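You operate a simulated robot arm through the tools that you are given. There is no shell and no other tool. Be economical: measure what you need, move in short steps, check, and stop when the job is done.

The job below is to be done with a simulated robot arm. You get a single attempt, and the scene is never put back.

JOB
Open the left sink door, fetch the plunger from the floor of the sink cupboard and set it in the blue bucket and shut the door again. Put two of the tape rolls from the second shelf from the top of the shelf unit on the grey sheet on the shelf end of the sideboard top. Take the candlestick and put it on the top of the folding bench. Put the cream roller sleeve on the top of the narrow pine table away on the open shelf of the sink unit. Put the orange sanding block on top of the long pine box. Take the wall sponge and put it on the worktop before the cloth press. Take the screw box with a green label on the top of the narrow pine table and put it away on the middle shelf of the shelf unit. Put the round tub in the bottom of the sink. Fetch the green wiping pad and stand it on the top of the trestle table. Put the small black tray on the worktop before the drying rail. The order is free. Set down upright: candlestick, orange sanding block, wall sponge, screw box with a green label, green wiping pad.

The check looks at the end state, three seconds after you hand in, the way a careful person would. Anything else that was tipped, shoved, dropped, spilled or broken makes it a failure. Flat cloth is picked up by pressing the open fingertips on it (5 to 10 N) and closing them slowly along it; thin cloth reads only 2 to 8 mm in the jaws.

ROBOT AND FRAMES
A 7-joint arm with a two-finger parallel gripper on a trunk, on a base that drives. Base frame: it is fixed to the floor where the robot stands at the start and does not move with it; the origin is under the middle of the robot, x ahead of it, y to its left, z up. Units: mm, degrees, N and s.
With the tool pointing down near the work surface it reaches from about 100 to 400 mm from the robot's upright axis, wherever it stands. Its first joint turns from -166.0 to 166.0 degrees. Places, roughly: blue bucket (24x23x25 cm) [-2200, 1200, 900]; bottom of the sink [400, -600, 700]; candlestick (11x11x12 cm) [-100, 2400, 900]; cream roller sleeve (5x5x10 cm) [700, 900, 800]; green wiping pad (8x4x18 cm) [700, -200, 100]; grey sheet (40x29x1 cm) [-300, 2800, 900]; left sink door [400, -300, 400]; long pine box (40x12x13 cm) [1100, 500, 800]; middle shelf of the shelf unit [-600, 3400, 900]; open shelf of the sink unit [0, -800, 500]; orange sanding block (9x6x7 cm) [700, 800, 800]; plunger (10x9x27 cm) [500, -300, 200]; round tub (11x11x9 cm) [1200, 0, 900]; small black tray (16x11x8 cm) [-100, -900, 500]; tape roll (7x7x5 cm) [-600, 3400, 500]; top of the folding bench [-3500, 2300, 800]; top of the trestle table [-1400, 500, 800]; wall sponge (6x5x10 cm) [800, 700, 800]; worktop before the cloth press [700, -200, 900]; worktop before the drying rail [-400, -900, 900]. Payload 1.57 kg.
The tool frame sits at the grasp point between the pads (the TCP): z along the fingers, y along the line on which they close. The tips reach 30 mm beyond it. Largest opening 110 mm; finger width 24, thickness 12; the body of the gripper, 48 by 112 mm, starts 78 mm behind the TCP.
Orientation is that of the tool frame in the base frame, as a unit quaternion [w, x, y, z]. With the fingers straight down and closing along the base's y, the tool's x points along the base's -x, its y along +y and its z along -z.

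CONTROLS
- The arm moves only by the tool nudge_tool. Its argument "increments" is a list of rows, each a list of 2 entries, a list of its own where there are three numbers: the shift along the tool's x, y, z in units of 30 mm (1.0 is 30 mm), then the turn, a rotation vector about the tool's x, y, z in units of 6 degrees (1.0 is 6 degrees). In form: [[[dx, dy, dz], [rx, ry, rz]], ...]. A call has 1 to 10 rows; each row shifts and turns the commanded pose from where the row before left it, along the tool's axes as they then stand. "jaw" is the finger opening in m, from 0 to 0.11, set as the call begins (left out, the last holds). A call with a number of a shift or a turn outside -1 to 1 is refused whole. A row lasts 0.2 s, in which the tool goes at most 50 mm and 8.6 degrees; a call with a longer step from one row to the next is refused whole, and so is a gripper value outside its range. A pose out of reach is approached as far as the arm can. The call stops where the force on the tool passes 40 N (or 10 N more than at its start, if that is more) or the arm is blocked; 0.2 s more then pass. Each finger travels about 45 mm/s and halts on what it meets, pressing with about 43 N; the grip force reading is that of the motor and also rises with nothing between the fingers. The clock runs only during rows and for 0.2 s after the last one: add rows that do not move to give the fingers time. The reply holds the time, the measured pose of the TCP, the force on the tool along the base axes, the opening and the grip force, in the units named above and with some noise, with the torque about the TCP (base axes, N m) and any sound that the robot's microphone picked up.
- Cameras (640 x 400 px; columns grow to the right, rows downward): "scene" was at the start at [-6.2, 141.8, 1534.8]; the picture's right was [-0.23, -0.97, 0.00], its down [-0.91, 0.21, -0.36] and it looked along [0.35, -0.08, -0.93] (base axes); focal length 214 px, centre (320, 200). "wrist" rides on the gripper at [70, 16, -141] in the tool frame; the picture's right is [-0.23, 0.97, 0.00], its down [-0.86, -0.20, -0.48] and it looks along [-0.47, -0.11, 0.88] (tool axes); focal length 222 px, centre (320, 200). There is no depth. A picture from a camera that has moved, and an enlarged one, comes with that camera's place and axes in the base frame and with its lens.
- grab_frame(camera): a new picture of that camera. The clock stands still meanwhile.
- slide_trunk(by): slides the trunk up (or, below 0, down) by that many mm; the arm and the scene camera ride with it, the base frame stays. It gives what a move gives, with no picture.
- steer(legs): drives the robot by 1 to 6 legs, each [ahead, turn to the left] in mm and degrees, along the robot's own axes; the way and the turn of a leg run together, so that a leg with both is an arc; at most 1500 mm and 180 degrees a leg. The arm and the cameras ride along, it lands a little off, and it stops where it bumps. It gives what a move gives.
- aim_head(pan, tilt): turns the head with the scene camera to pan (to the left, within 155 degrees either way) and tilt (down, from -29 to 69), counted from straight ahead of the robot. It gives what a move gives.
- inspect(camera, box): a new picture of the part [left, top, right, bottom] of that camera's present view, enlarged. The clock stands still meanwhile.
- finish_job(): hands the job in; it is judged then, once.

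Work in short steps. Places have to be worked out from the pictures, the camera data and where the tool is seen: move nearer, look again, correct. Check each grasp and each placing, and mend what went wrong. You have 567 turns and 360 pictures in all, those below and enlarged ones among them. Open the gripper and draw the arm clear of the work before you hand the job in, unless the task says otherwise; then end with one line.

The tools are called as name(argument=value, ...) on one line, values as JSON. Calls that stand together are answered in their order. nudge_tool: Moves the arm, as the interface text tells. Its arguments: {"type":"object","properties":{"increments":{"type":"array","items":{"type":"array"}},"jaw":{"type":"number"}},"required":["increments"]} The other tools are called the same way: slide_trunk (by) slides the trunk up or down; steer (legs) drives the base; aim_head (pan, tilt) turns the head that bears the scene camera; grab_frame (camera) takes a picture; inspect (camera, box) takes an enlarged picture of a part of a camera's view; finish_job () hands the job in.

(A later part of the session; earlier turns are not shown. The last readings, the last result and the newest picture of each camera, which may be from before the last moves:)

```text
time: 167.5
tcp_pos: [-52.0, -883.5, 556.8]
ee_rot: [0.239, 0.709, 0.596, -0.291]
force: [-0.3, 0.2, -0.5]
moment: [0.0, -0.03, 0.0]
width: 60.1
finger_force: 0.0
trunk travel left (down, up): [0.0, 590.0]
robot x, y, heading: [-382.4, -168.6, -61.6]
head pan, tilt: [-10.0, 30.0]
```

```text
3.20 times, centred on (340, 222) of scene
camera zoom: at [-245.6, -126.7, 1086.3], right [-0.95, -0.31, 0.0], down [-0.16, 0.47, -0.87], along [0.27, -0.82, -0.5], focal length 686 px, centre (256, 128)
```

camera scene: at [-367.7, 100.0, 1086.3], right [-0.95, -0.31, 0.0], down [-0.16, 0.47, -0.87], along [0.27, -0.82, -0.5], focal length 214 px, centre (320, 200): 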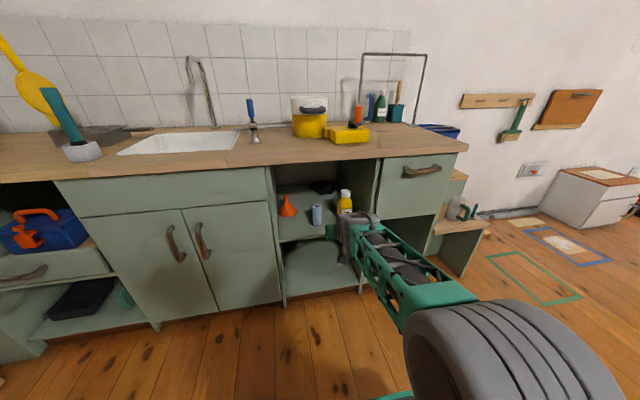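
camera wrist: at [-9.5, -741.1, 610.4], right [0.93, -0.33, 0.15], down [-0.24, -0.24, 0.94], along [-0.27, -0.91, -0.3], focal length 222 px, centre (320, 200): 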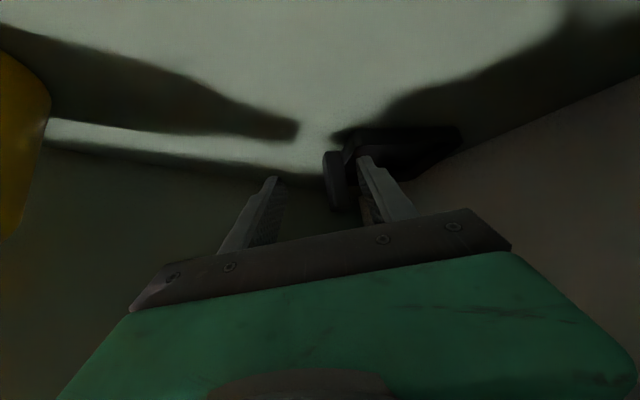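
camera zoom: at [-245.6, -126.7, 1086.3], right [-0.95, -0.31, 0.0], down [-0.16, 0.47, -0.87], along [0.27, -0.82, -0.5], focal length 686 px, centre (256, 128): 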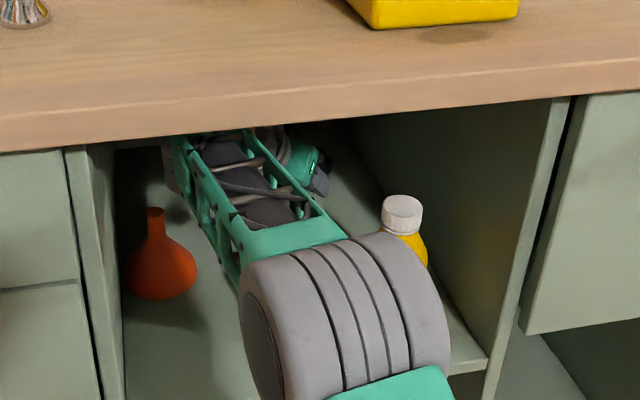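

inspect(camera="wrist", box=[220, 110, 480, 270])

```text
2.46 times, centred on (350, 190) of wrist
camera zoom: at [-9.5, -741.1, 610.4], right [0.93, -0.33, 0.15], down [-0.24, -0.24, 0.94], along [-0.27, -0.91, -0.3], focal length 547 px, centre (246, 225)
```

zoom: 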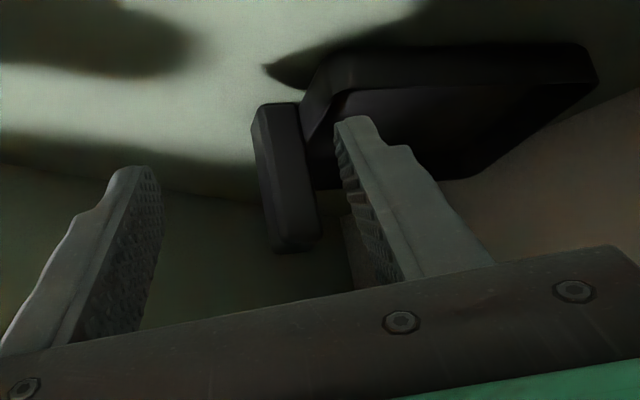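

The tab lies 70 mm ahead and 15 mm left of centre. I'll shift and advance to straddle it.

nudge_tool(increments=[[[0, 0.5, 0], [0, 0, 0]], [[-0.52, 0, 0.51], [0, 0, 0]], [[-0.52, 0, 0.51], [0, 0, 0]], [[-0.5, 0, 0.5], [0, 0, 0]]])

inspect(camera="wrist", box=[220, 110, 480, 270])

```text
time: 168.5
tcp_pos: [-51.6, -944.9, 552.6]
ee_rot: [0.241, 0.708, 0.597, -0.291]
force: [0.5, 0.2, 1.1]
moment: [-0.01, 0.0, -0.02]
width: 59.8
finger_force: 0.1
out of reach, approached as far as the arm can: row 4
trunk travel left (down, up): [0.0, 590.0]
robot x, y, heading: [-381.3, -167.1, -61.7]
head pan, tilt: [-10.0, 30.0]
```

```text
2.46 times, centred on (350, 190) of wrist
camera zoom: at [-7.1, -802.4, 606.2], right [0.93, -0.33, 0.15], down [-0.24, -0.24, 0.94], along [-0.27, -0.91, -0.3], focal length 547 px, centre (246, 225)
```

zoom: 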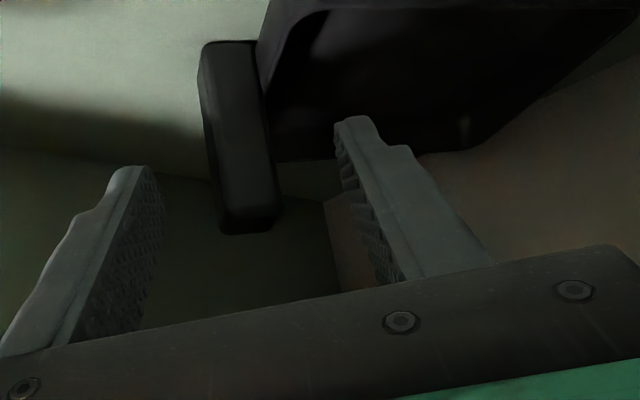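

The tab top is right at the TCP. Closing.

nudge_tool(increments=[[[0, 0, 0], [0, 0, 0]], [[0, 0, 0], [0, 0, 0]], [[0, 0, 0], [0, 0, 0]], [[0, 0, 0], [0, 0, 0]]], jaw=0.0)

inspect(camera="wrist", box=[220, 110, 480, 270])

```text
time: 169.5
tcp_pos: [-50.0, -944.0, 552.9]
ee_rot: [0.24, 0.709, 0.597, -0.291]
force: [-0.4, -1.5, -0.3]
moment: [-0.02, -0.09, -0.08]
width: 21.6
finger_force: 29.9
trunk travel left (down, up): [0.0, 590.0]
robot x, y, heading: [-378.3, -164.4, -61.7]
head pan, tilt: [-10.0, 30.0]
```

```text
2.46 times, centred on (350, 190) of wrist
camera zoom: at [-7.1, -802.4, 605.6], right [0.93, -0.33, 0.15], down [-0.24, -0.24, 0.94], along [-0.27, -0.91, -0.3], focal length 547 px, centre (246, 225)
```

zoom: 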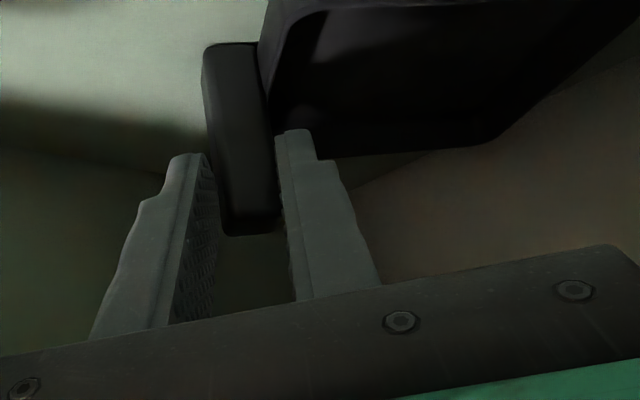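

Gripped (21.6 mm). Lifting 15 mm to confirm the tray comes along.

nudge_tool(increments=[[[-0.17, 0, -0.18], [0, 0, 0]], [[-0.17, 0, -0.18], [0, 0, 0]], [[0, 0, 0], [0, 0, 0]]])

grab_frame(camera="wrist")

inspect(camera="scene", box=[240, 160, 440, 285])

```text
time: 170.3
tcp_pos: [-50.4, -941.2, 566.0]
ee_rot: [0.241, 0.709, 0.596, -0.291]
force: [0.6, 0.5, -2.7]
moment: [0.05, 0.02, -0.02]
width: 20.4
finger_force: 33.9
out of reach, approached as far as the arm can: row 2
trunk travel left (down, up): [0.0, 590.0]
robot x, y, heading: [-381.3, -167.3, -61.9]
head pan, tilt: [-10.0, 30.0]
```

```text
256 pictures are left
camera wrist: at [-7.4, -799.0, 619.4], right [0.93, -0.33, 0.15], down [-0.24, -0.24, 0.94], along [-0.27, -0.91, -0.3], focal length 222 px, centre (320, 200)
```

wrist: 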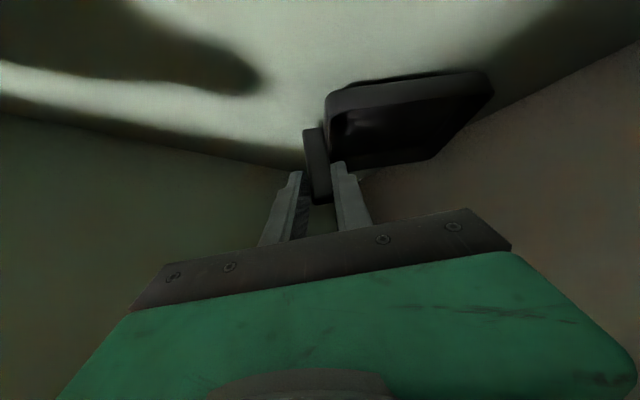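

```text
3.20 times, centred on (340, 222) of scene
camera zoom: at [-245.5, -126.9, 1086.3], right [-0.95, -0.31, 0.0], down [-0.16, 0.47, -0.87], along [0.27, -0.82, -0.5], focal length 686 px, centre (256, 128)
```

zoom: 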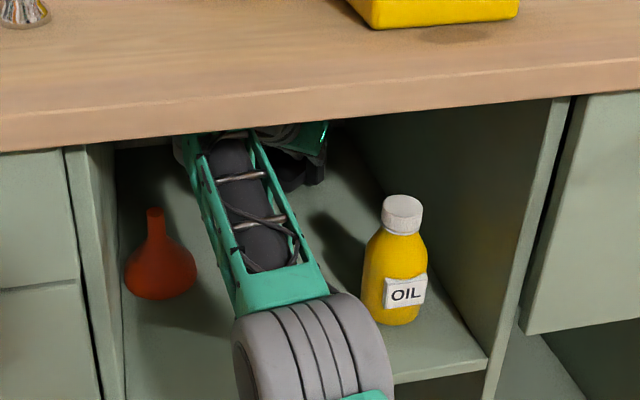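

The tray is up. I'll draw it back 50 mm from the reach limit, then flatten the pitch while raising, so tray and hand fit between sleeve top and the underside.

nudge_tool(increments=[[[0.46, -0.53, -0.45], [0, 0, 0]], [[0.46, -0.53, -0.45], [0, 0, 0]], [[-0.1, 0, -0.1], [0, -0.8, 0]], [[-0.15, 0, -0.12], [0, -0.8, 0]], [[-0.2, 0, -0.12], [0, -0.8, 0]]])

inspect(camera="scene", box=[240, 160, 440, 285])

grab_frame(camera="wrist")

```text
time: 171.5
tcp_pos: [-41.4, -938.9, 601.8]
ee_rot: [0.311, 0.668, 0.561, -0.378]
force: [0.0, 0.1, -1.1]
moment: [0.06, 0.05, 0.02]
width: 20.3
finger_force: 34.0
out of reach, approached as far as the arm can: row 2, 3, 4, 5
trunk travel left (down, up): [0.0, 590.0]
robot x, y, heading: [-380.3, -166.6, -61.5]
head pan, tilt: [-10.0, 30.0]
```

```text
3.20 times, centred on (340, 222) of scene
camera zoom: at [-245.6, -126.8, 1086.3], right [-0.95, -0.31, 0.0], down [-0.16, 0.47, -0.87], along [0.27, -0.82, -0.5], focal length 686 px, centre (256, 128)
```

zoom: 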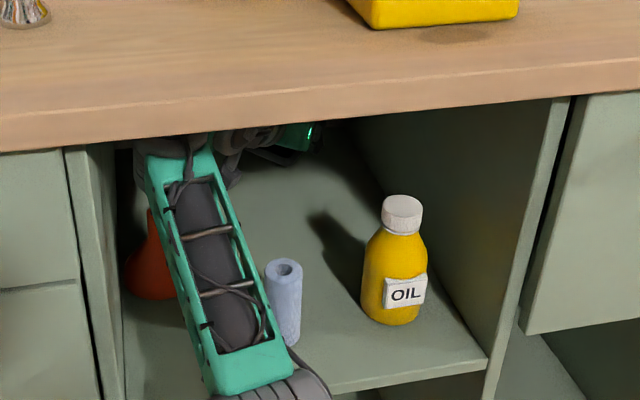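

```text
253 pictures are left
camera wrist: at [2.9, -787.2, 617.6], right [0.94, -0.29, 0.19], down [-0.19, 0.0, 0.98], along [-0.28, -0.96, -0.06], focal length 222 px, centre (320, 200)
```

wrist: 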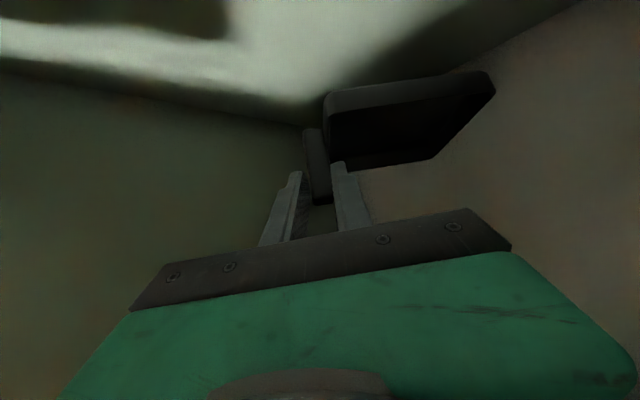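

The hand's yaw pushes the forearm left. I'll yaw back left, which also swings the forearm back to centre.

nudge_tool(increments=[[[0, 0, 0], [-0.8, 0, -0.487]], [[0, 0, 0], [-0.8, 0, -0.487]], [[0, 0, 0], [-0.8, 0, -0.487]], [[0, 0, 0], [-0.8, 0, -0.487]]])

inspect(camera="scene", box=[240, 160, 440, 285])

grab_frame(camera="wrist")

```text
time: 172.5
tcp_pos: [-0.8, -991.2, 624.6]
ee_rot: [0.378, 0.545, 0.682, -0.307]
force: [0.2, 0.7, -1.1]
moment: [0.01, 0.04, 0.04]
width: 20.4
finger_force: 34.3
out of reach, approached as far as the arm can: row 1, 2, 3, 4
trunk travel left (down, up): [0.0, 590.0]
robot x, y, heading: [-379.6, -169.1, -61.9]
head pan, tilt: [-10.0, 30.0]
```

```text
3.20 times, centred on (340, 222) of scene
camera zoom: at [-245.4, -126.8, 1086.3], right [-0.95, -0.31, 0.0], down [-0.16, 0.47, -0.87], along [0.27, -0.82, -0.5], focal length 686 px, centre (256, 128)
```

zoom: 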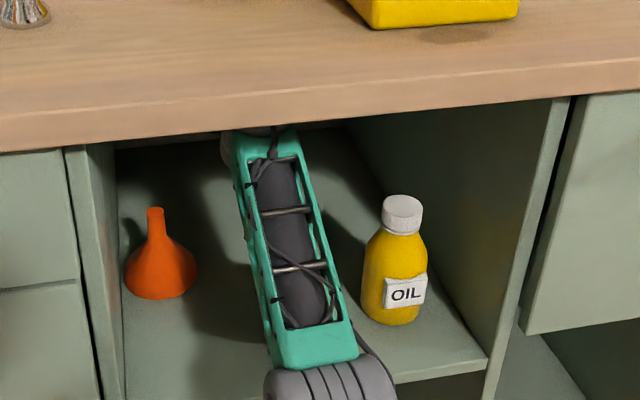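

```text
251 pictures are left
camera wrist: at [-17.8, -835.2, 639.5], right [0.98, 0.1, 0.19], down [-0.18, -0.08, 0.98], along [0.11, -0.99, -0.06], focal length 222 px, centre (320, 200)
```

wrist: 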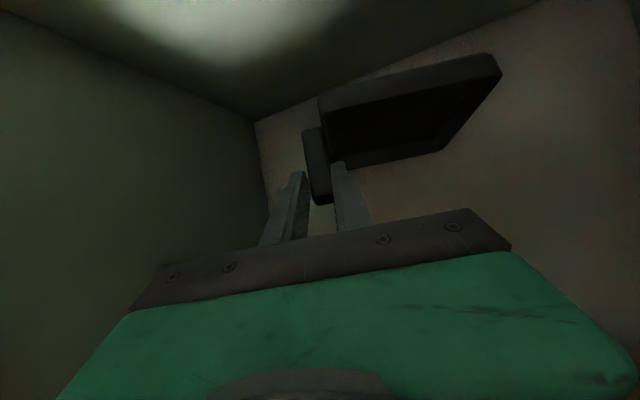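

Funnel and bottle are fine. Continuing the yaw back to straight.

nudge_tool(increments=[[[0, 0, 0], [-0.8, 0, -0.487]], [[0, 0, 0], [-0.8, 0, -0.487]], [[0, 0, 0], [-0.8, 0, -0.487]], [[0, 0, 0], [0, 0, 0]]])

inspect(camera="scene", box=[240, 160, 440, 285])

grab_frame(camera="wrist")

```text
time: 173.5
tcp_pos: [5.1, -1001.8, 628.1]
ee_rot: [0.42, 0.439, 0.754, -0.248]
force: [-0.1, -0.2, -0.5]
moment: [0.05, 0.12, 0.0]
width: 20.4
finger_force: 33.8
out of reach, approached as far as the arm can: row 1, 2
trunk travel left (down, up): [0.0, 590.0]
robot x, y, heading: [-383.2, -166.5, -61.5]
head pan, tilt: [-10.0, 30.0]
```

```text
3.20 times, centred on (340, 222) of scene
camera zoom: at [-245.5, -126.9, 1086.3], right [-0.95, -0.31, 0.0], down [-0.16, 0.47, -0.87], along [0.27, -0.82, -0.5], focal length 686 px, centre (256, 128)
```

zoom: 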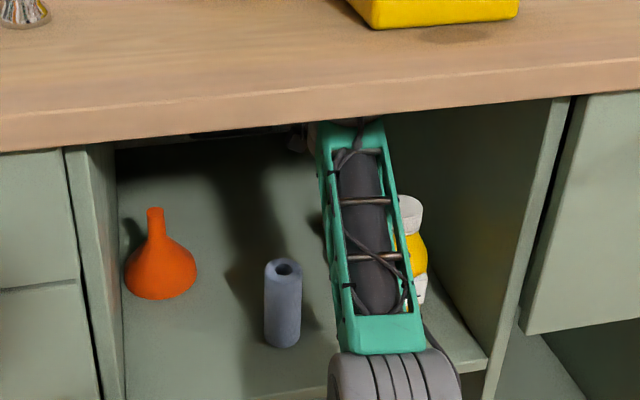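

```text
249 pictures are left
camera wrist: at [-56.7, -857.8, 642.6], right [0.91, 0.37, 0.19], down [-0.15, -0.13, 0.98], along [0.39, -0.92, -0.06], focal length 222 px, centre (320, 200)
```

wrist: 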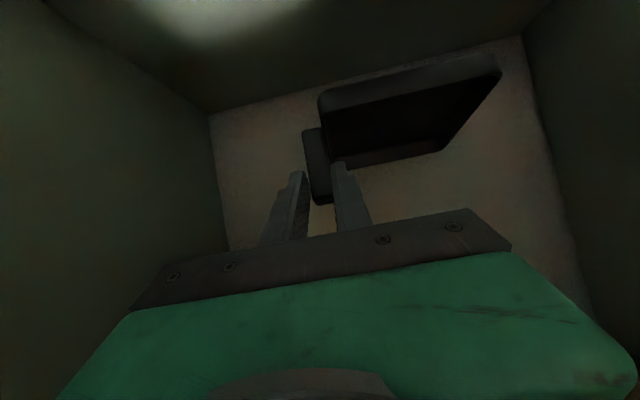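

All upright; hand is straight now. I'll flatten the pitch to about 10°, raise to z≈680 and draw back 60 mm.

nudge_tool(increments=[[[-0.15, 0, -0.65], [0, -0.9, 0]], [[-0.2, 0, -0.65], [0, -0.9, 0]], [[-0.3, 0, -0.6], [0, -0.9, 0]], [[-0.35, 0, -0.55], [0, -0.9, 0]]])

inspect(camera="scene", box=[240, 160, 440, 285])

grab_frame(camera="wrist")

```text
time: 174.5
tcp_pos: [8.4, -1035.6, 708.4]
ee_rot: [0.554, 0.386, 0.662, -0.327]
force: [-7.6, 13.1, -5.9]
moment: [0.77, 0.58, 0.19]
width: 20.3
finger_force: 34.0
out of reach, approached as far as the arm can: row 1, 2, 3, 4
trunk travel left (down, up): [0.0, 590.0]
robot x, y, heading: [-382.2, -166.5, -61.9]
head pan, tilt: [-10.0, 30.0]
```

```text
3.20 times, centred on (340, 222) of scene
camera zoom: at [-245.8, -126.4, 1086.3], right [-0.95, -0.31, 0.0], down [-0.16, 0.47, -0.87], along [0.27, -0.82, -0.5], focal length 686 px, centre (256, 128)
```

zoom: 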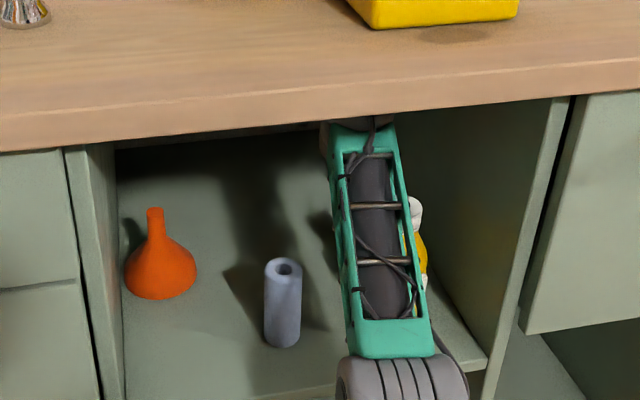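

```text
247 pictures are left
camera wrist: at [-51.9, -895.6, 664.5], right [0.87, 0.44, 0.22], down [-0.33, 0.19, 0.93], along [0.37, -0.88, 0.31], focal length 222 px, centre (320, 200)
```

wrist: 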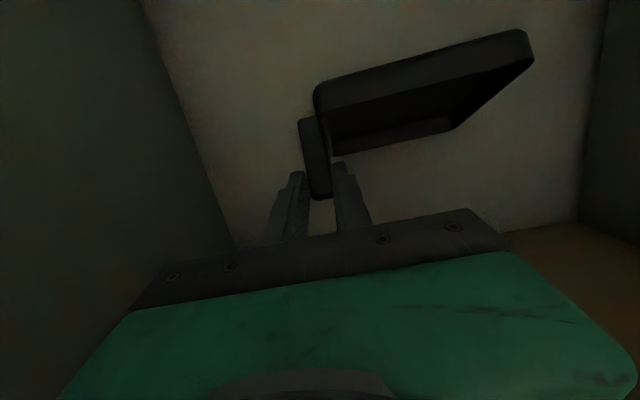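

Tray is up at z≈708 and flat enough, just brushing the back panel. Backing the base 100 mm.

steer(legs=[[-100, 0]])

inspect(camera="scene", box=[240, 150, 440, 275])

grab_frame(camera="wrist")

```text
time: 175.7
tcp_pos: [-38.9, -944.9, 707.2]
ee_rot: [0.555, 0.385, 0.662, -0.326]
force: [-0.5, 0.3, -0.4]
moment: [0.01, 0.1, -0.01]
width: 19.8
finger_force: 33.7
trunk travel left (down, up): [0.0, 590.0]
robot x, y, heading: [-427.7, -79.9, -62.0]
head pan, tilt: [-10.0, 30.0]
```

```text
3.20 times, centred on (340, 212) of scene
camera zoom: at [-294.0, -37.0, 1086.3], right [-0.95, -0.31, 0.0], down [-0.16, 0.47, -0.87], along [0.27, -0.82, -0.5], focal length 686 px, centre (256, 160)
```

zoom: 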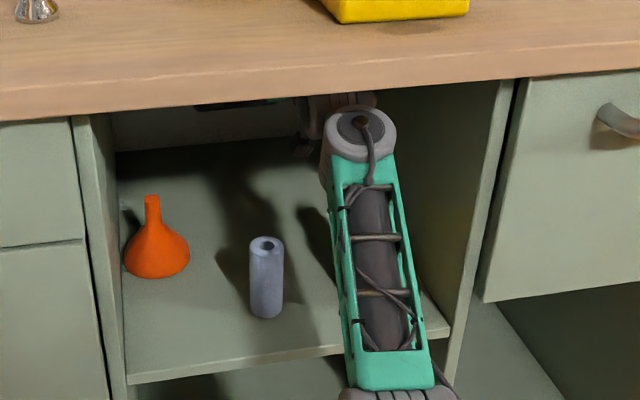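

```text
245 pictures are left
camera wrist: at [-99.2, -805.7, 664.7], right [0.87, 0.44, 0.22], down [-0.33, 0.19, 0.93], along [0.37, -0.88, 0.31], focal length 222 px, centre (320, 200)
```

wrist: 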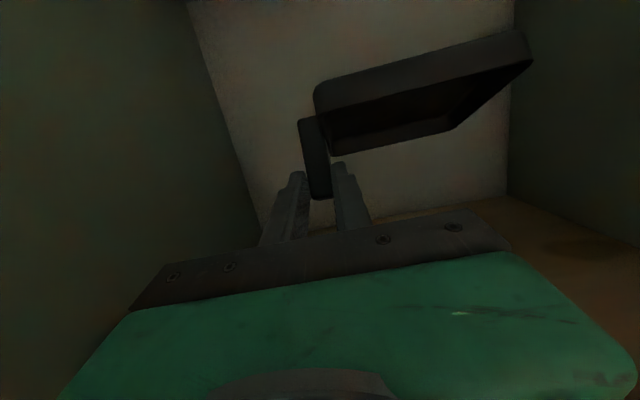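

Continuing to back out another 120 mm.

steer(legs=[[-120, 0]])

inspect(camera="scene", box=[240, 140, 440, 265])

grab_frame(camera="wrist")

```text
time: 176.9
tcp_pos: [-99.2, -840.2, 707.0]
ee_rot: [0.553, 0.386, 0.662, -0.327]
force: [0.1, -0.1, -0.8]
moment: [0.01, 0.07, -0.03]
width: 20.2
finger_force: 33.4
trunk travel left (down, up): [0.0, 590.0]
robot x, y, heading: [-490.3, 30.4, -62.0]
head pan, tilt: [-10.0, 30.0]
```

```text
3.20 times, centred on (340, 202) of scene
camera zoom: at [-350.5, 67.9, 1086.3], right [-0.95, -0.31, 0.0], down [-0.16, 0.48, -0.87], along [0.27, -0.82, -0.5], focal length 686 px, centre (256, 192)
```

zoom: 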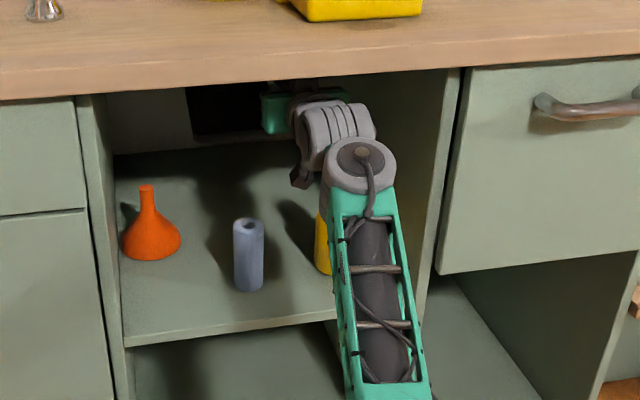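

```text
243 pictures are left
camera wrist: at [-158.4, -701.4, 664.7], right [0.87, 0.44, 0.22], down [-0.33, 0.19, 0.93], along [0.37, -0.88, 0.31], focal length 222 px, centre (320, 200)
```

wrist: 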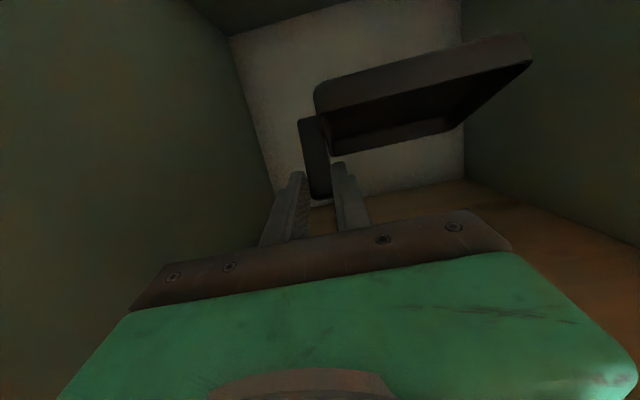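

Bottle still in place. Backing another 260 mm to bring the tray out.

steer(legs=[[-120, 0]])

inspect(camera="scene", box=[240, 130, 440, 255])

steer(legs=[[-150, 0]])

inspect(camera="scene", box=[240, 130, 440, 255])

```text
time: 178.2
tcp_pos: [-153.8, -732.3, 708.2]
ee_rot: [0.554, 0.385, 0.662, -0.326]
force: [1.2, -1.1, -0.9]
moment: [0.05, 0.05, -0.01]
width: 20.1
finger_force: 33.6
trunk travel left (down, up): [0.0, 590.0]
robot x, y, heading: [-545.5, 137.2, -61.5]
head pan, tilt: [-10.0, 30.0]
```

```text
3.20 times, centred on (340, 192) of scene
camera zoom: at [-408.4, 176.0, 1086.3], right [-0.95, -0.31, 0.0], down [-0.16, 0.47, -0.87], along [0.27, -0.82, -0.5], focal length 686 px, centre (256, 224)
```

zoom: 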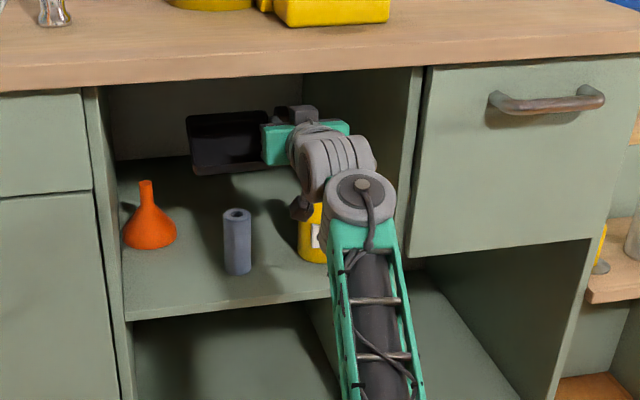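

```text
time: 179.6
tcp_pos: [-228.2, -598.9, 706.9]
ee_rot: [0.553, 0.387, 0.662, -0.327]
force: [-0.3, -0.2, -1.2]
moment: [0.02, 0.09, 0.01]
width: 20.2
finger_force: 34.3
trunk travel left (down, up): [0.0, 590.0]
robot x, y, heading: [-615.9, 270.2, -61.7]
head pan, tilt: [-10.0, 30.0]
```

```text
3.20 times, centred on (340, 192) of scene
camera zoom: at [-480.1, 309.1, 1086.3], right [-0.95, -0.31, 0.0], down [-0.16, 0.48, -0.87], along [0.27, -0.82, -0.5], focal length 686 px, centre (256, 224)
```

zoom: 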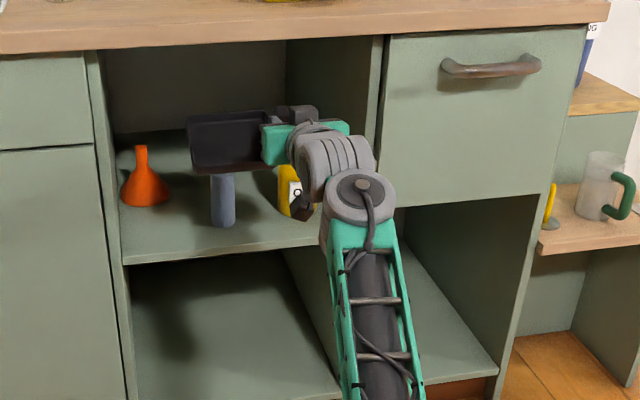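

The tray is out over the front with everything else standing. Back off more and raise the trunk to look at the worktop.

steer(legs=[[-230, 0]])

slide_trunk(by=400)

aim_head(pan=-15, tilt=40)

grab_frame(camera="scene")

```text
time: 180.6
tcp_pos: [-230.4, -575.4, 720.9]
ee_rot: [0.558, 0.381, 0.662, -0.325]
force: [0.7, 0.8, -0.9]
moment: [0.05, 0.11, -0.08]
width: 20.3
finger_force: 33.6
trunk travel left (down, up): [0.0, 590.0]
robot x, y, heading: [-624.8, 290.7, -60.6]
head pan, tilt: [-10.0, 30.0]
stopped in leg 1: the robot was blocked; the commanded pose is now the measured one
```

```text
time: 184.4
tcp_pos: [-230.7, -575.1, 1118.2]
ee_rot: [0.556, 0.382, 0.662, -0.325]
force: [0.4, 0.2, -0.3]
moment: [0.01, 0.01, 0.02]
width: 0.1
finger_force: 21.8
trunk travel left (down, up): [-400.0, 190.0]
robot x, y, heading: [-621.2, 292.0, -60.7]
head pan, tilt: [-10.0, 30.0]
```

```text
time: 185.2
tcp_pos: [-229.8, -574.0, 1119.3]
ee_rot: [0.556, 0.383, 0.662, -0.326]
force: [-1.4, -0.3, -0.3]
moment: [0.04, -0.01, -0.04]
width: 0.0
finger_force: 22.0
trunk travel left (down, up): [-400.0, 190.0]
robot x, y, heading: [-620.4, 288.7, -60.8]
head pan, tilt: [-15.0, 40.0]
```

```text
240 pictures are left
camera scene: at [-493.4, 328.6, 1471.9], right [-0.97, -0.25, 0.0], down [-0.16, 0.63, -0.76], along [0.19, -0.74, -0.65], focal length 214 px, centre (320, 200)
```

scene: 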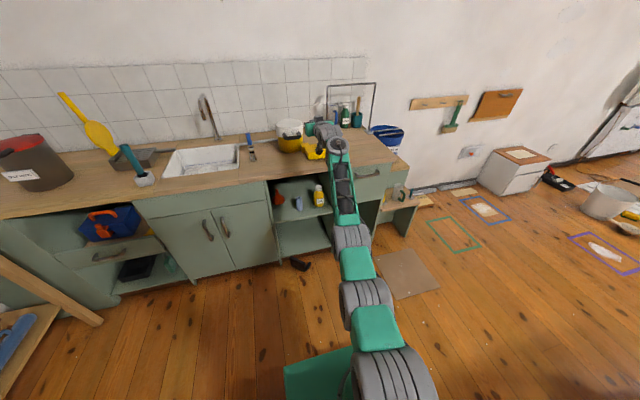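

Backing was blocked and raising the trunk then knocked the tray off — it lies on the floor in front of the cabinet. Let me check what's behind me and the tray.

inspect(camera="scene", box=[230, 150, 390, 290])

aim_head(pan=150, tilt=55)

grab_frame(camera="scene")

aim_head(pan=-145, tilt=55)

grab_frame(camera="scene")

```text
2.86 times, centred on (310, 220) of scene
camera zoom: at [-493.4, 328.6, 1471.9], right [-0.97, -0.25, 0.0], down [-0.16, 0.63, -0.76], along [0.19, -0.74, -0.65], focal length 613 px, centre (349, 143)
```

zoom: 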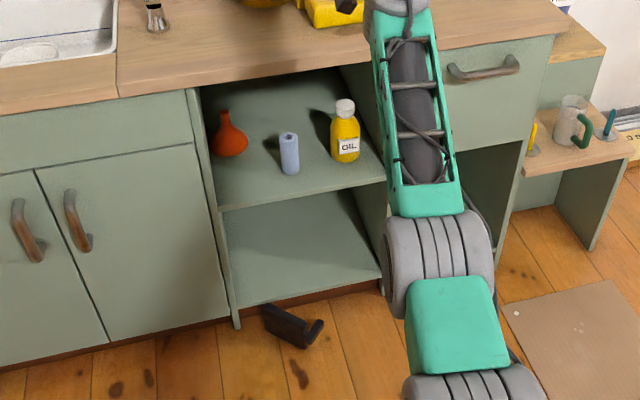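

```text
time: 187.7
tcp_pos: [-229.5, -574.5, 1117.7]
ee_rot: [0.556, 0.382, 0.662, -0.325]
force: [0.2, 0.2, 0.0]
moment: [-0.01, 0.01, 0.0]
width: 0.0
finger_force: 21.5
trunk travel left (down, up): [-400.0, 190.0]
robot x, y, heading: [-625.2, 289.5, -60.6]
head pan, tilt: [150.0, 55.0]
```

```text
238 pictures are left
camera scene: at [-513.7, 483.2, 1452.0], right [1.0, -0.01, 0.0], down [-0.01, -0.82, -0.58], along [0.0, 0.58, -0.82], focal length 214 px, centre (320, 200)
```

scene: 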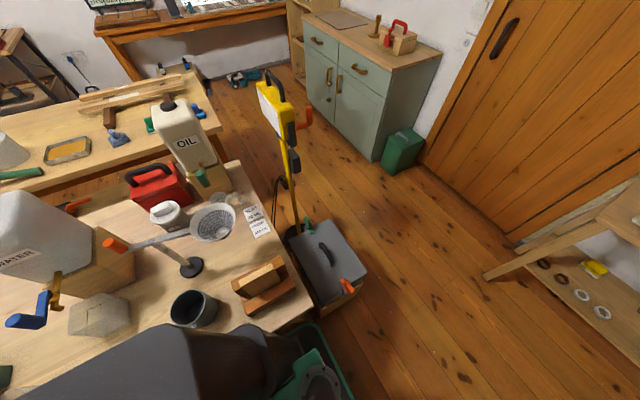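

```text
time: 191.7
tcp_pos: [-230.2, -575.4, 1118.5]
ee_rot: [0.557, 0.382, 0.662, -0.325]
force: [-0.4, 0.3, -0.2]
moment: [-0.01, -0.01, 0.0]
width: 0.1
finger_force: 21.1
trunk travel left (down, up): [-400.0, 190.0]
robot x, y, heading: [-623.9, 291.4, -60.7]
head pan, tilt: [-145.0, 55.0]
```

```text
237 pictures are left
camera scene: at [-579.5, 442.3, 1452.0], right [0.43, 0.9, 0.0], down [0.74, -0.35, -0.58], along [-0.52, 0.25, -0.82], focal length 214 px, centre (320, 200)
```

scene: 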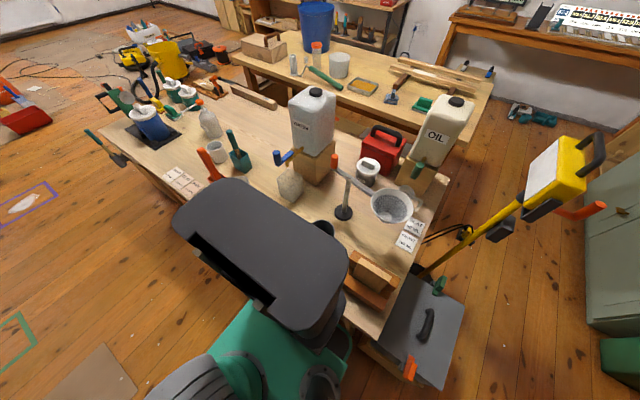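

I bumped against the trestle table behind (nothing on it fell). The tray lies on the floor at about (u -355, n 412). I'll retract the arm into a tool-down pose.

nudge_tool(increments=[[[0.17, 0, -1], [0, 0, 0]], [[0.17, 0, -1], [0, 0, 0]], [[0.17, 0, -1], [0, 0, 0]], [[0.17, 0, -1], [0, 0, 0]], [[0.17, 0, -1], [0, 0, 0]], [[0.17, 0, -1], [0, 0, 0]], [[0.17, 0, -1], [0, 0, 0]], [[0.17, 0, -1], [0, 0, 0]], [[0.17, 0, -1], [0, 0, 0]], [[0.17, 0, -1], [0, 0, 0]]], jaw=0.06)

nudge_tool(increments=[[[0, 0, 0], [0, 1, 0]], [[0, 0, 0], [0, 1, 0]], [[0, 0, 0], [0, 1, 0]], [[0, 0, 0], [0, 1, 0]], [[0, 0, 0], [0, 1, 0]], [[0, 0, 0], [0, 1, 0]], [[0, 0, 0], [0, 1, 0]], [[0, 0, 0], [0, 1, 0]], [[0, 0, 0], [0, 1, 0]], [[0, 0, 0], [0, 1, 0]]])

nudge_tool(increments=[[[0, 0, 0], [0, 1, 0]], [[0, 0, 0], [0, 1, 0]], [[0, 0, 0], [0, 1, 0]], [[0, 0, 0], [0, 0.4, 0]]])

aim_head(pan=0, tilt=50)

grab_frame(camera="scene")

```text
time: 193.9
tcp_pos: [-383.1, -308.8, 1119.2]
ee_rot: [0.557, 0.382, 0.662, -0.326]
force: [-0.1, -0.8, -1.1]
moment: [-0.02, 0.01, 0.03]
width: 59.9
finger_force: 0.0
out of reach, approached as far as the arm can: row 1
trunk travel left (down, up): [-400.0, 190.0]
robot x, y, heading: [-624.8, 290.6, -60.5]
head pan, tilt: [-145.0, 55.0]
```

```text
time: 196.1
tcp_pos: [-382.9, -310.7, 1118.9]
ee_rot: [0.151, 0.493, 0.852, -0.092]
force: [0.2, 0.4, -0.4]
moment: [0.02, 0.01, -0.02]
width: 59.8
finger_force: 0.1
trunk travel left (down, up): [-400.0, 190.0]
robot x, y, heading: [-624.4, 292.3, -60.7]
head pan, tilt: [-145.0, 55.0]
```

```text
time: 197.1
tcp_pos: [-383.0, -308.1, 1117.9]
ee_rot: [-0.002, 0.502, 0.865, -0.003]
force: [-0.1, -0.7, 0.5]
moment: [0.03, 0.04, 0.01]
width: 59.9
finger_force: 0.1
out of reach, approached as far as the arm can: row 2, 4
trunk travel left (down, up): [-400.0, 190.0]
robot x, y, heading: [-620.4, 290.3, -60.5]
head pan, tilt: [-145.0, 55.0]
```

```text
time: 199.4
tcp_pos: [-381.5, -308.7, 1118.2]
ee_rot: [-0.001, 0.502, 0.865, -0.002]
force: [-0.3, 0.6, 0.7]
moment: [0.0, 0.01, 0.03]
width: 60.2
finger_force: 0.0
trunk travel left (down, up): [-400.0, 190.0]
robot x, y, heading: [-621.5, 293.9, -60.7]
head pan, tilt: [0.0, 50.0]
```

```text
236 pictures are left
camera scene: at [-476.6, 344.4, 1457.7], right [-0.87, -0.49, 0.0], down [-0.38, 0.67, -0.64], along [0.31, -0.56, -0.77], focal length 214 px, centre (320, 200)
```

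scene: 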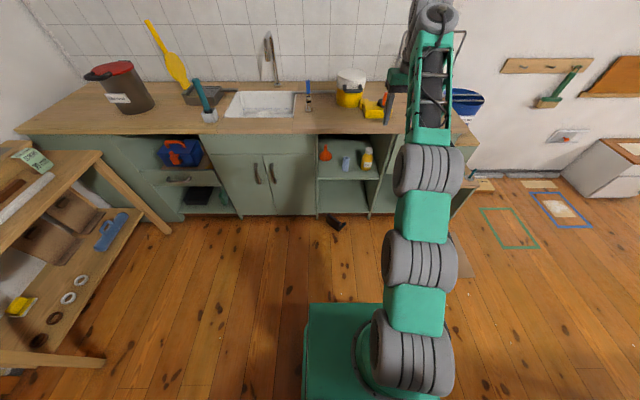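

Retracting further, then driving forward towards the tray.

nudge_tool(increments=[[[1, 0, 0], [0, 0, 0]], [[1, 0, 0], [0, 0, 0]], [[1, 0, 0], [0, 0, 0]], [[1, 0, 0], [0, 0, 0]], [[1, 0, 0], [0, 0, 0]], [[1, 0, 0], [0, 0, 0]], [[1, 0, 0], [0, 0, 0]], [[1, 0, 0], [0, 0, 0]], [[1, 0, 0], [0, 0, 0]], [[1, 0, 0], [0, 0, 0]]])

steer(legs=[[520, 0]])

aim_head(pan=0, tilt=65)

grab_frame(camera="scene")

grab_frame(camera="wrist")

```text
time: 201.6
tcp_pos: [-531.7, -44.7, 1117.1]
ee_rot: [-0.002, 0.501, 0.865, -0.003]
force: [0.0, -0.7, -0.4]
moment: [0.02, 0.05, 0.02]
width: 60.0
finger_force: 0.1
trunk travel left (down, up): [-400.0, 190.0]
robot x, y, heading: [-619.1, 291.4, -60.4]
head pan, tilt: [0.0, 50.0]
```

```text
time: 204.6
tcp_pos: [-277.3, -492.0, 1115.2]
ee_rot: [0.0, 0.5, 0.866, -0.003]
force: [0.1, 0.6, 0.2]
moment: [0.02, 0.0, -0.01]
width: 59.9
finger_force: 0.1
trunk travel left (down, up): [-400.0, 190.0]
robot x, y, heading: [-363.6, -154.9, -60.6]
head pan, tilt: [0.0, 50.0]
```

```text
time: 205.4
tcp_pos: [-278.3, -493.0, 1116.2]
ee_rot: [0.0, 0.5, 0.866, -0.002]
force: [0.7, -0.1, -0.1]
moment: [-0.03, 0.02, -0.01]
width: 59.9
finger_force: 0.0
trunk travel left (down, up): [-400.0, 190.0]
robot x, y, heading: [-369.4, -160.5, -60.7]
head pan, tilt: [0.0, 65.0]
```

```text
235 pictures are left
camera scene: at [-235.9, -83.3, 1438.7], right [-0.87, -0.49, 0.0], down [-0.45, 0.79, -0.42], along [0.21, -0.37, -0.91], focal length 214 px, centre (320, 200)
```

scene: 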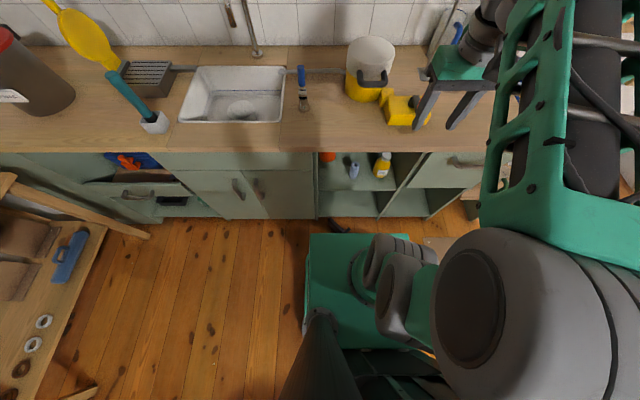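

```text
234 pictures are left
camera wrist: at [-297.6, -424.0, 1258.0], right [0.96, 0.29, -0.01], down [0.26, -0.84, 0.48], along [0.13, -0.46, -0.88], focal length 222 px, centre (320, 200)
```

wrist: 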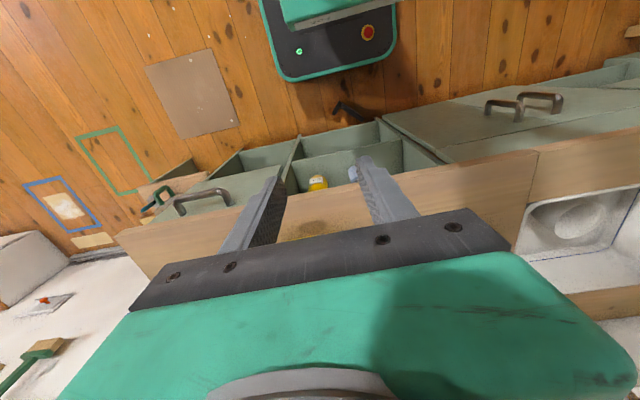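

The tray is at about (u -358, n 391). I'll lower the trunk fully while staying clear of the counter edge, then look down at it.

slide_trunk(by=-400)

nudge_tool(increments=[[[0, 0.4, 1], [0, 0, 0]], [[0, 0.4, 1], [0, 0, 0]], [[0, 0.4, 1], [0, 0, 0]], [[0, 0.4, 1], [0, 0, 0]], [[0, 0.4, 1], [0, 0, 0]], [[0, 0.4, 1], [0, 0, 0]], [[0, 0.4, 1], [0, 0, 0]], [[0, 0.4, 1], [0, 0, 0]], [[0, 0.4, 1], [0, 0, 0]], [[0, 0.4, 1], [0, 0, 0]]])

grab_frame(camera="wrist")

grab_frame(camera="scene")

```text
time: 209.2
tcp_pos: [-277.7, -492.0, 716.5]
ee_rot: [-0.001, 0.501, 0.866, -0.003]
force: [-0.2, 0.6, 0.6]
moment: [0.0, 0.06, 0.01]
width: 60.1
finger_force: 0.0
trunk travel left (down, up): [0.0, 590.0]
robot x, y, heading: [-369.7, -160.6, -60.6]
head pan, tilt: [0.0, 65.0]
```

```text
time: 210.2
tcp_pos: [-247.3, -485.6, 545.2]
ee_rot: [-0.079, 0.519, 0.848, 0.071]
force: [0.3, -0.5, -0.6]
moment: [0.0, -0.02, 0.0]
width: 59.9
finger_force: 0.0
trunk travel left (down, up): [0.0, 590.0]
robot x, y, heading: [-370.4, -159.5, -60.9]
head pan, tilt: [0.0, 65.0]
stopped in row 4: the arm was blocked; the commanded pose is now the measured one
```

```text
233 pictures are left
camera wrist: at [-254.7, -446.2, 698.7], right [0.97, 0.24, -0.01], down [0.23, -0.93, 0.28], along [0.06, -0.28, -0.96], focal length 222 px, centre (320, 200)
```

wrist: 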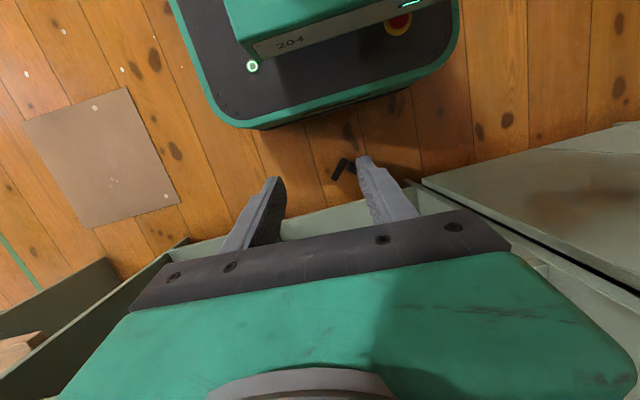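

```text
232 pictures are left
camera scene: at [-224.7, -100.9, 1032.7], right [-0.87, -0.49, 0.0], down [-0.45, 0.8, -0.4], along [0.2, -0.35, -0.92], focal length 214 px, centre (320, 200)
```

scene: 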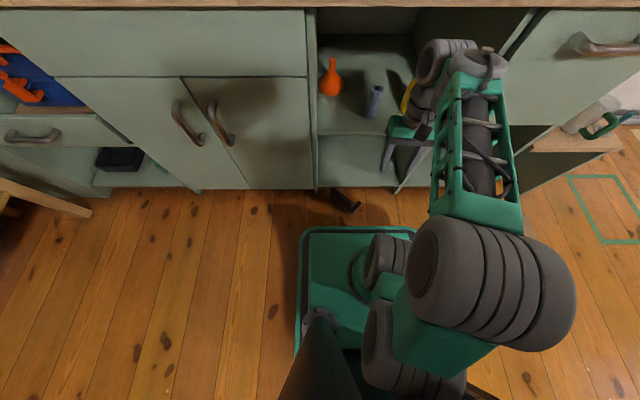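

The wrist touched the counter edge. I'll back the base 100 mm and then continue down.

steer(legs=[[-100, 0]])

inspect(camera="scene", box=[280, 0, 520, 220])

```text
time: 211.4
tcp_pos: [-297.7, -395.2, 534.5]
ee_rot: [-0.089, 0.519, 0.847, 0.081]
force: [-0.1, 0.1, 0.7]
moment: [0.02, 0.01, 0.06]
width: 60.0
finger_force: 0.1
trunk travel left (down, up): [0.0, 590.0]
robot x, y, heading: [-416.3, -71.2, -60.5]
head pan, tilt: [0.0, 65.0]
```

```text
1.82 times, centred on (400, 110) of scene
camera zoom: at [-275.1, -11.0, 1033.1], right [-0.87, -0.49, 0.0], down [-0.45, 0.8, -0.4], along [0.2, -0.35, -0.91], focal length 390 px, centre (174, 364)
```

zoom: 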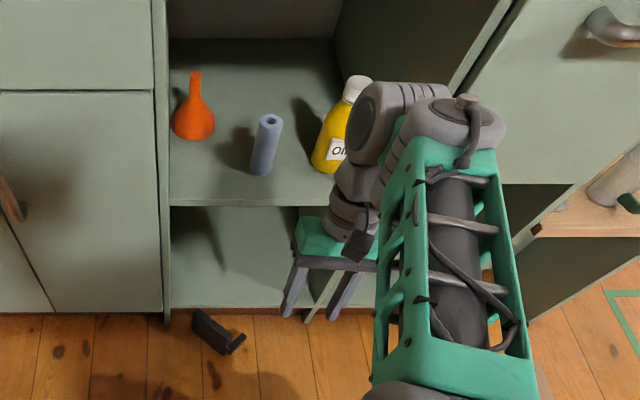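

Now straighten the tool to vertical and lower.

nudge_tool(increments=[[[-0.2, 0, 0], [0, -0.75, 0]], [[-0.2, 0, 0], [0, -0.75, 0]], [[-0.2, 0, 0], [0, -0.75, 0]], [[0, 0, 1], [0, 0, 0]], [[0, 0, 1], [0, 0, 0]], [[0, 0, 1], [0, 0, 0]], [[0, 0, 1], [0, 0, 0]], [[0, 0, 1], [0, 0, 0]]])

grab_frame(camera="wrist")

inspect(camera="scene", box=[280, 0, 520, 220])

```text
time: 212.2
tcp_pos: [-295.4, -396.0, 490.3]
ee_rot: [-0.039, 0.527, 0.846, 0.072]
force: [-1.3, -1.4, -0.1]
moment: [-0.02, 0.03, -0.01]
width: 60.1
finger_force: 0.0
trunk travel left (down, up): [0.0, 590.0]
robot x, y, heading: [-419.8, -69.2, -60.4]
head pan, tilt: [0.0, 65.0]
stopped in row 4: the arm was blocked; the commanded pose is now the measured one
```

```text
230 pictures are left
camera wrist: at [-312.5, -351.2, 642.1], right [0.97, 0.22, 0.05], down [0.19, -0.92, 0.33], along [0.12, -0.32, -0.94], focal length 222 px, centre (320, 200)
```

wrist: 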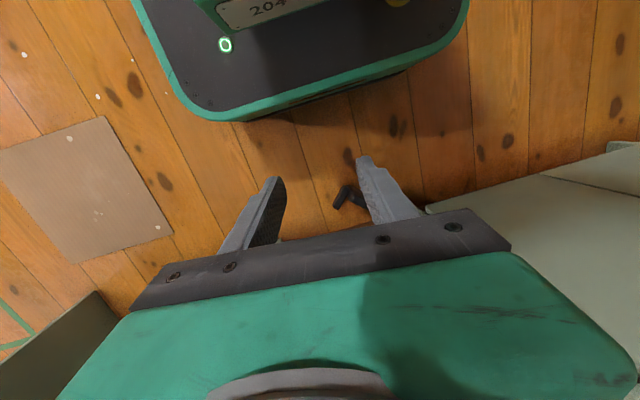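

```text
1.82 times, centred on (400, 110) of scene
camera zoom: at [-277.6, -7.0, 1035.8], right [-0.87, -0.49, 0.0], down [-0.45, 0.79, -0.41], along [0.2, -0.36, -0.91], focal length 390 px, centre (174, 364)
```

zoom: 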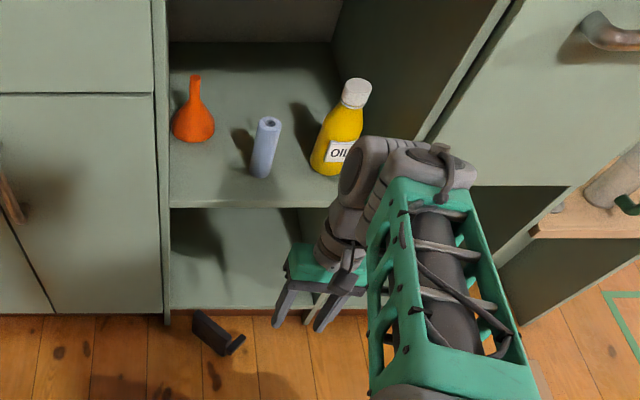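

Blocked again without force, likely an arm posture limit. I'll shift the tool left and forward, then try lowering.

nudge_tool(increments=[[[-0.4, 0.7, -0.3], [0, 0, 0]], [[-0.4, 0.7, 0], [0, -0.5, 0]], [[-0.4, 0.7, 0], [0, -0.3, 0]], [[-0.2, 0.7, 0.5], [0, 0, 0]], [[0, 0.5, 0.8], [0, 0, 0]], [[0, 0, 1], [0, 0, 0]], [[0, 0, 1], [0, 0, 0]]])

grab_frame(camera="scene")

```text
time: 213.8
tcp_pos: [-184.9, -379.6, 415.0]
ee_rot: [0.005, 0.529, 0.848, 0.045]
force: [-0.2, -0.4, 0.1]
moment: [-0.01, 0.02, 0.01]
width: 60.2
finger_force: 0.1
trunk travel left (down, up): [0.0, 590.0]
robot x, y, heading: [-419.9, -72.8, -60.4]
head pan, tilt: [0.0, 65.0]
```

```text
228 pictures are left
camera scene: at [-285.2, 3.8, 1038.7], right [-0.87, -0.49, 0.0], down [-0.45, 0.79, -0.42], along [0.21, -0.37, -0.91], focal length 214 px, centre (320, 200)
```

scene: 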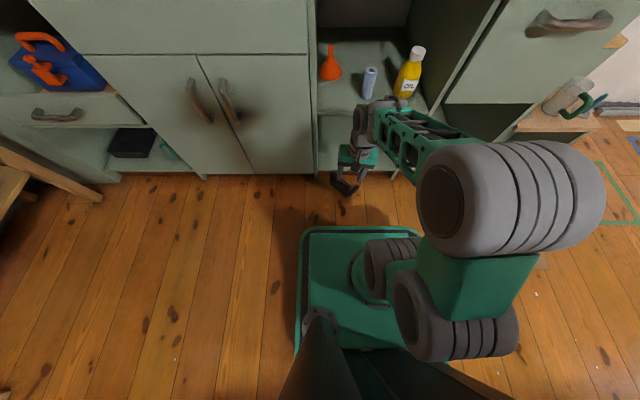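

Better. A look from the wrist.

grab_frame(camera="wrist")

inspect(camera="wrist", box=[260, 60, 420, 200])

```text
227 pictures are left
camera wrist: at [-208.8, -319.8, 560.1], right [0.97, 0.22, 0.07], down [0.17, -0.89, 0.43], along [0.16, -0.4, -0.9], focal length 222 px, centre (320, 200)
```

wrist: 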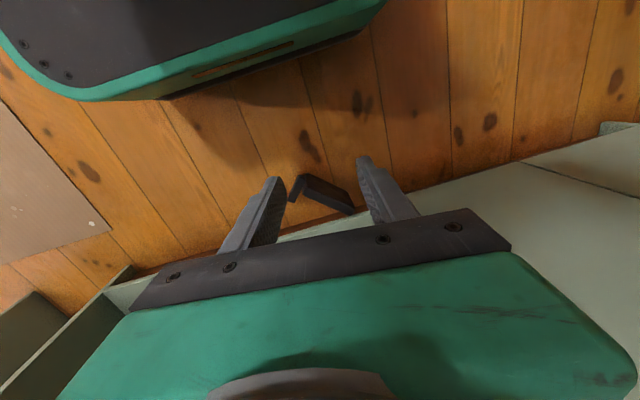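

```text
2.86 times, centred on (340, 130) of wrist
camera zoom: at [-208.8, -319.8, 560.1], right [0.97, 0.22, 0.07], down [0.17, -0.89, 0.43], along [0.16, -0.4, -0.9], focal length 635 px, centre (263, 400)
```

zoom: 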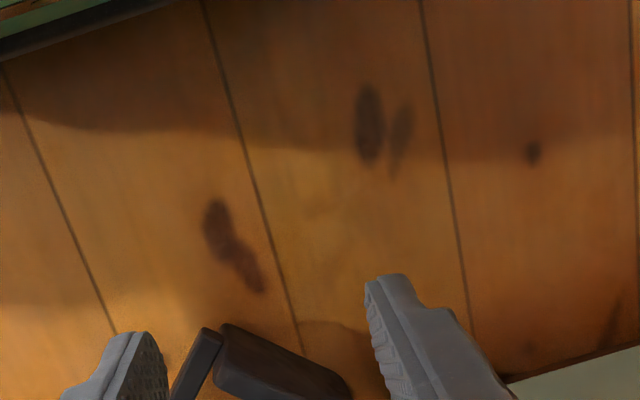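

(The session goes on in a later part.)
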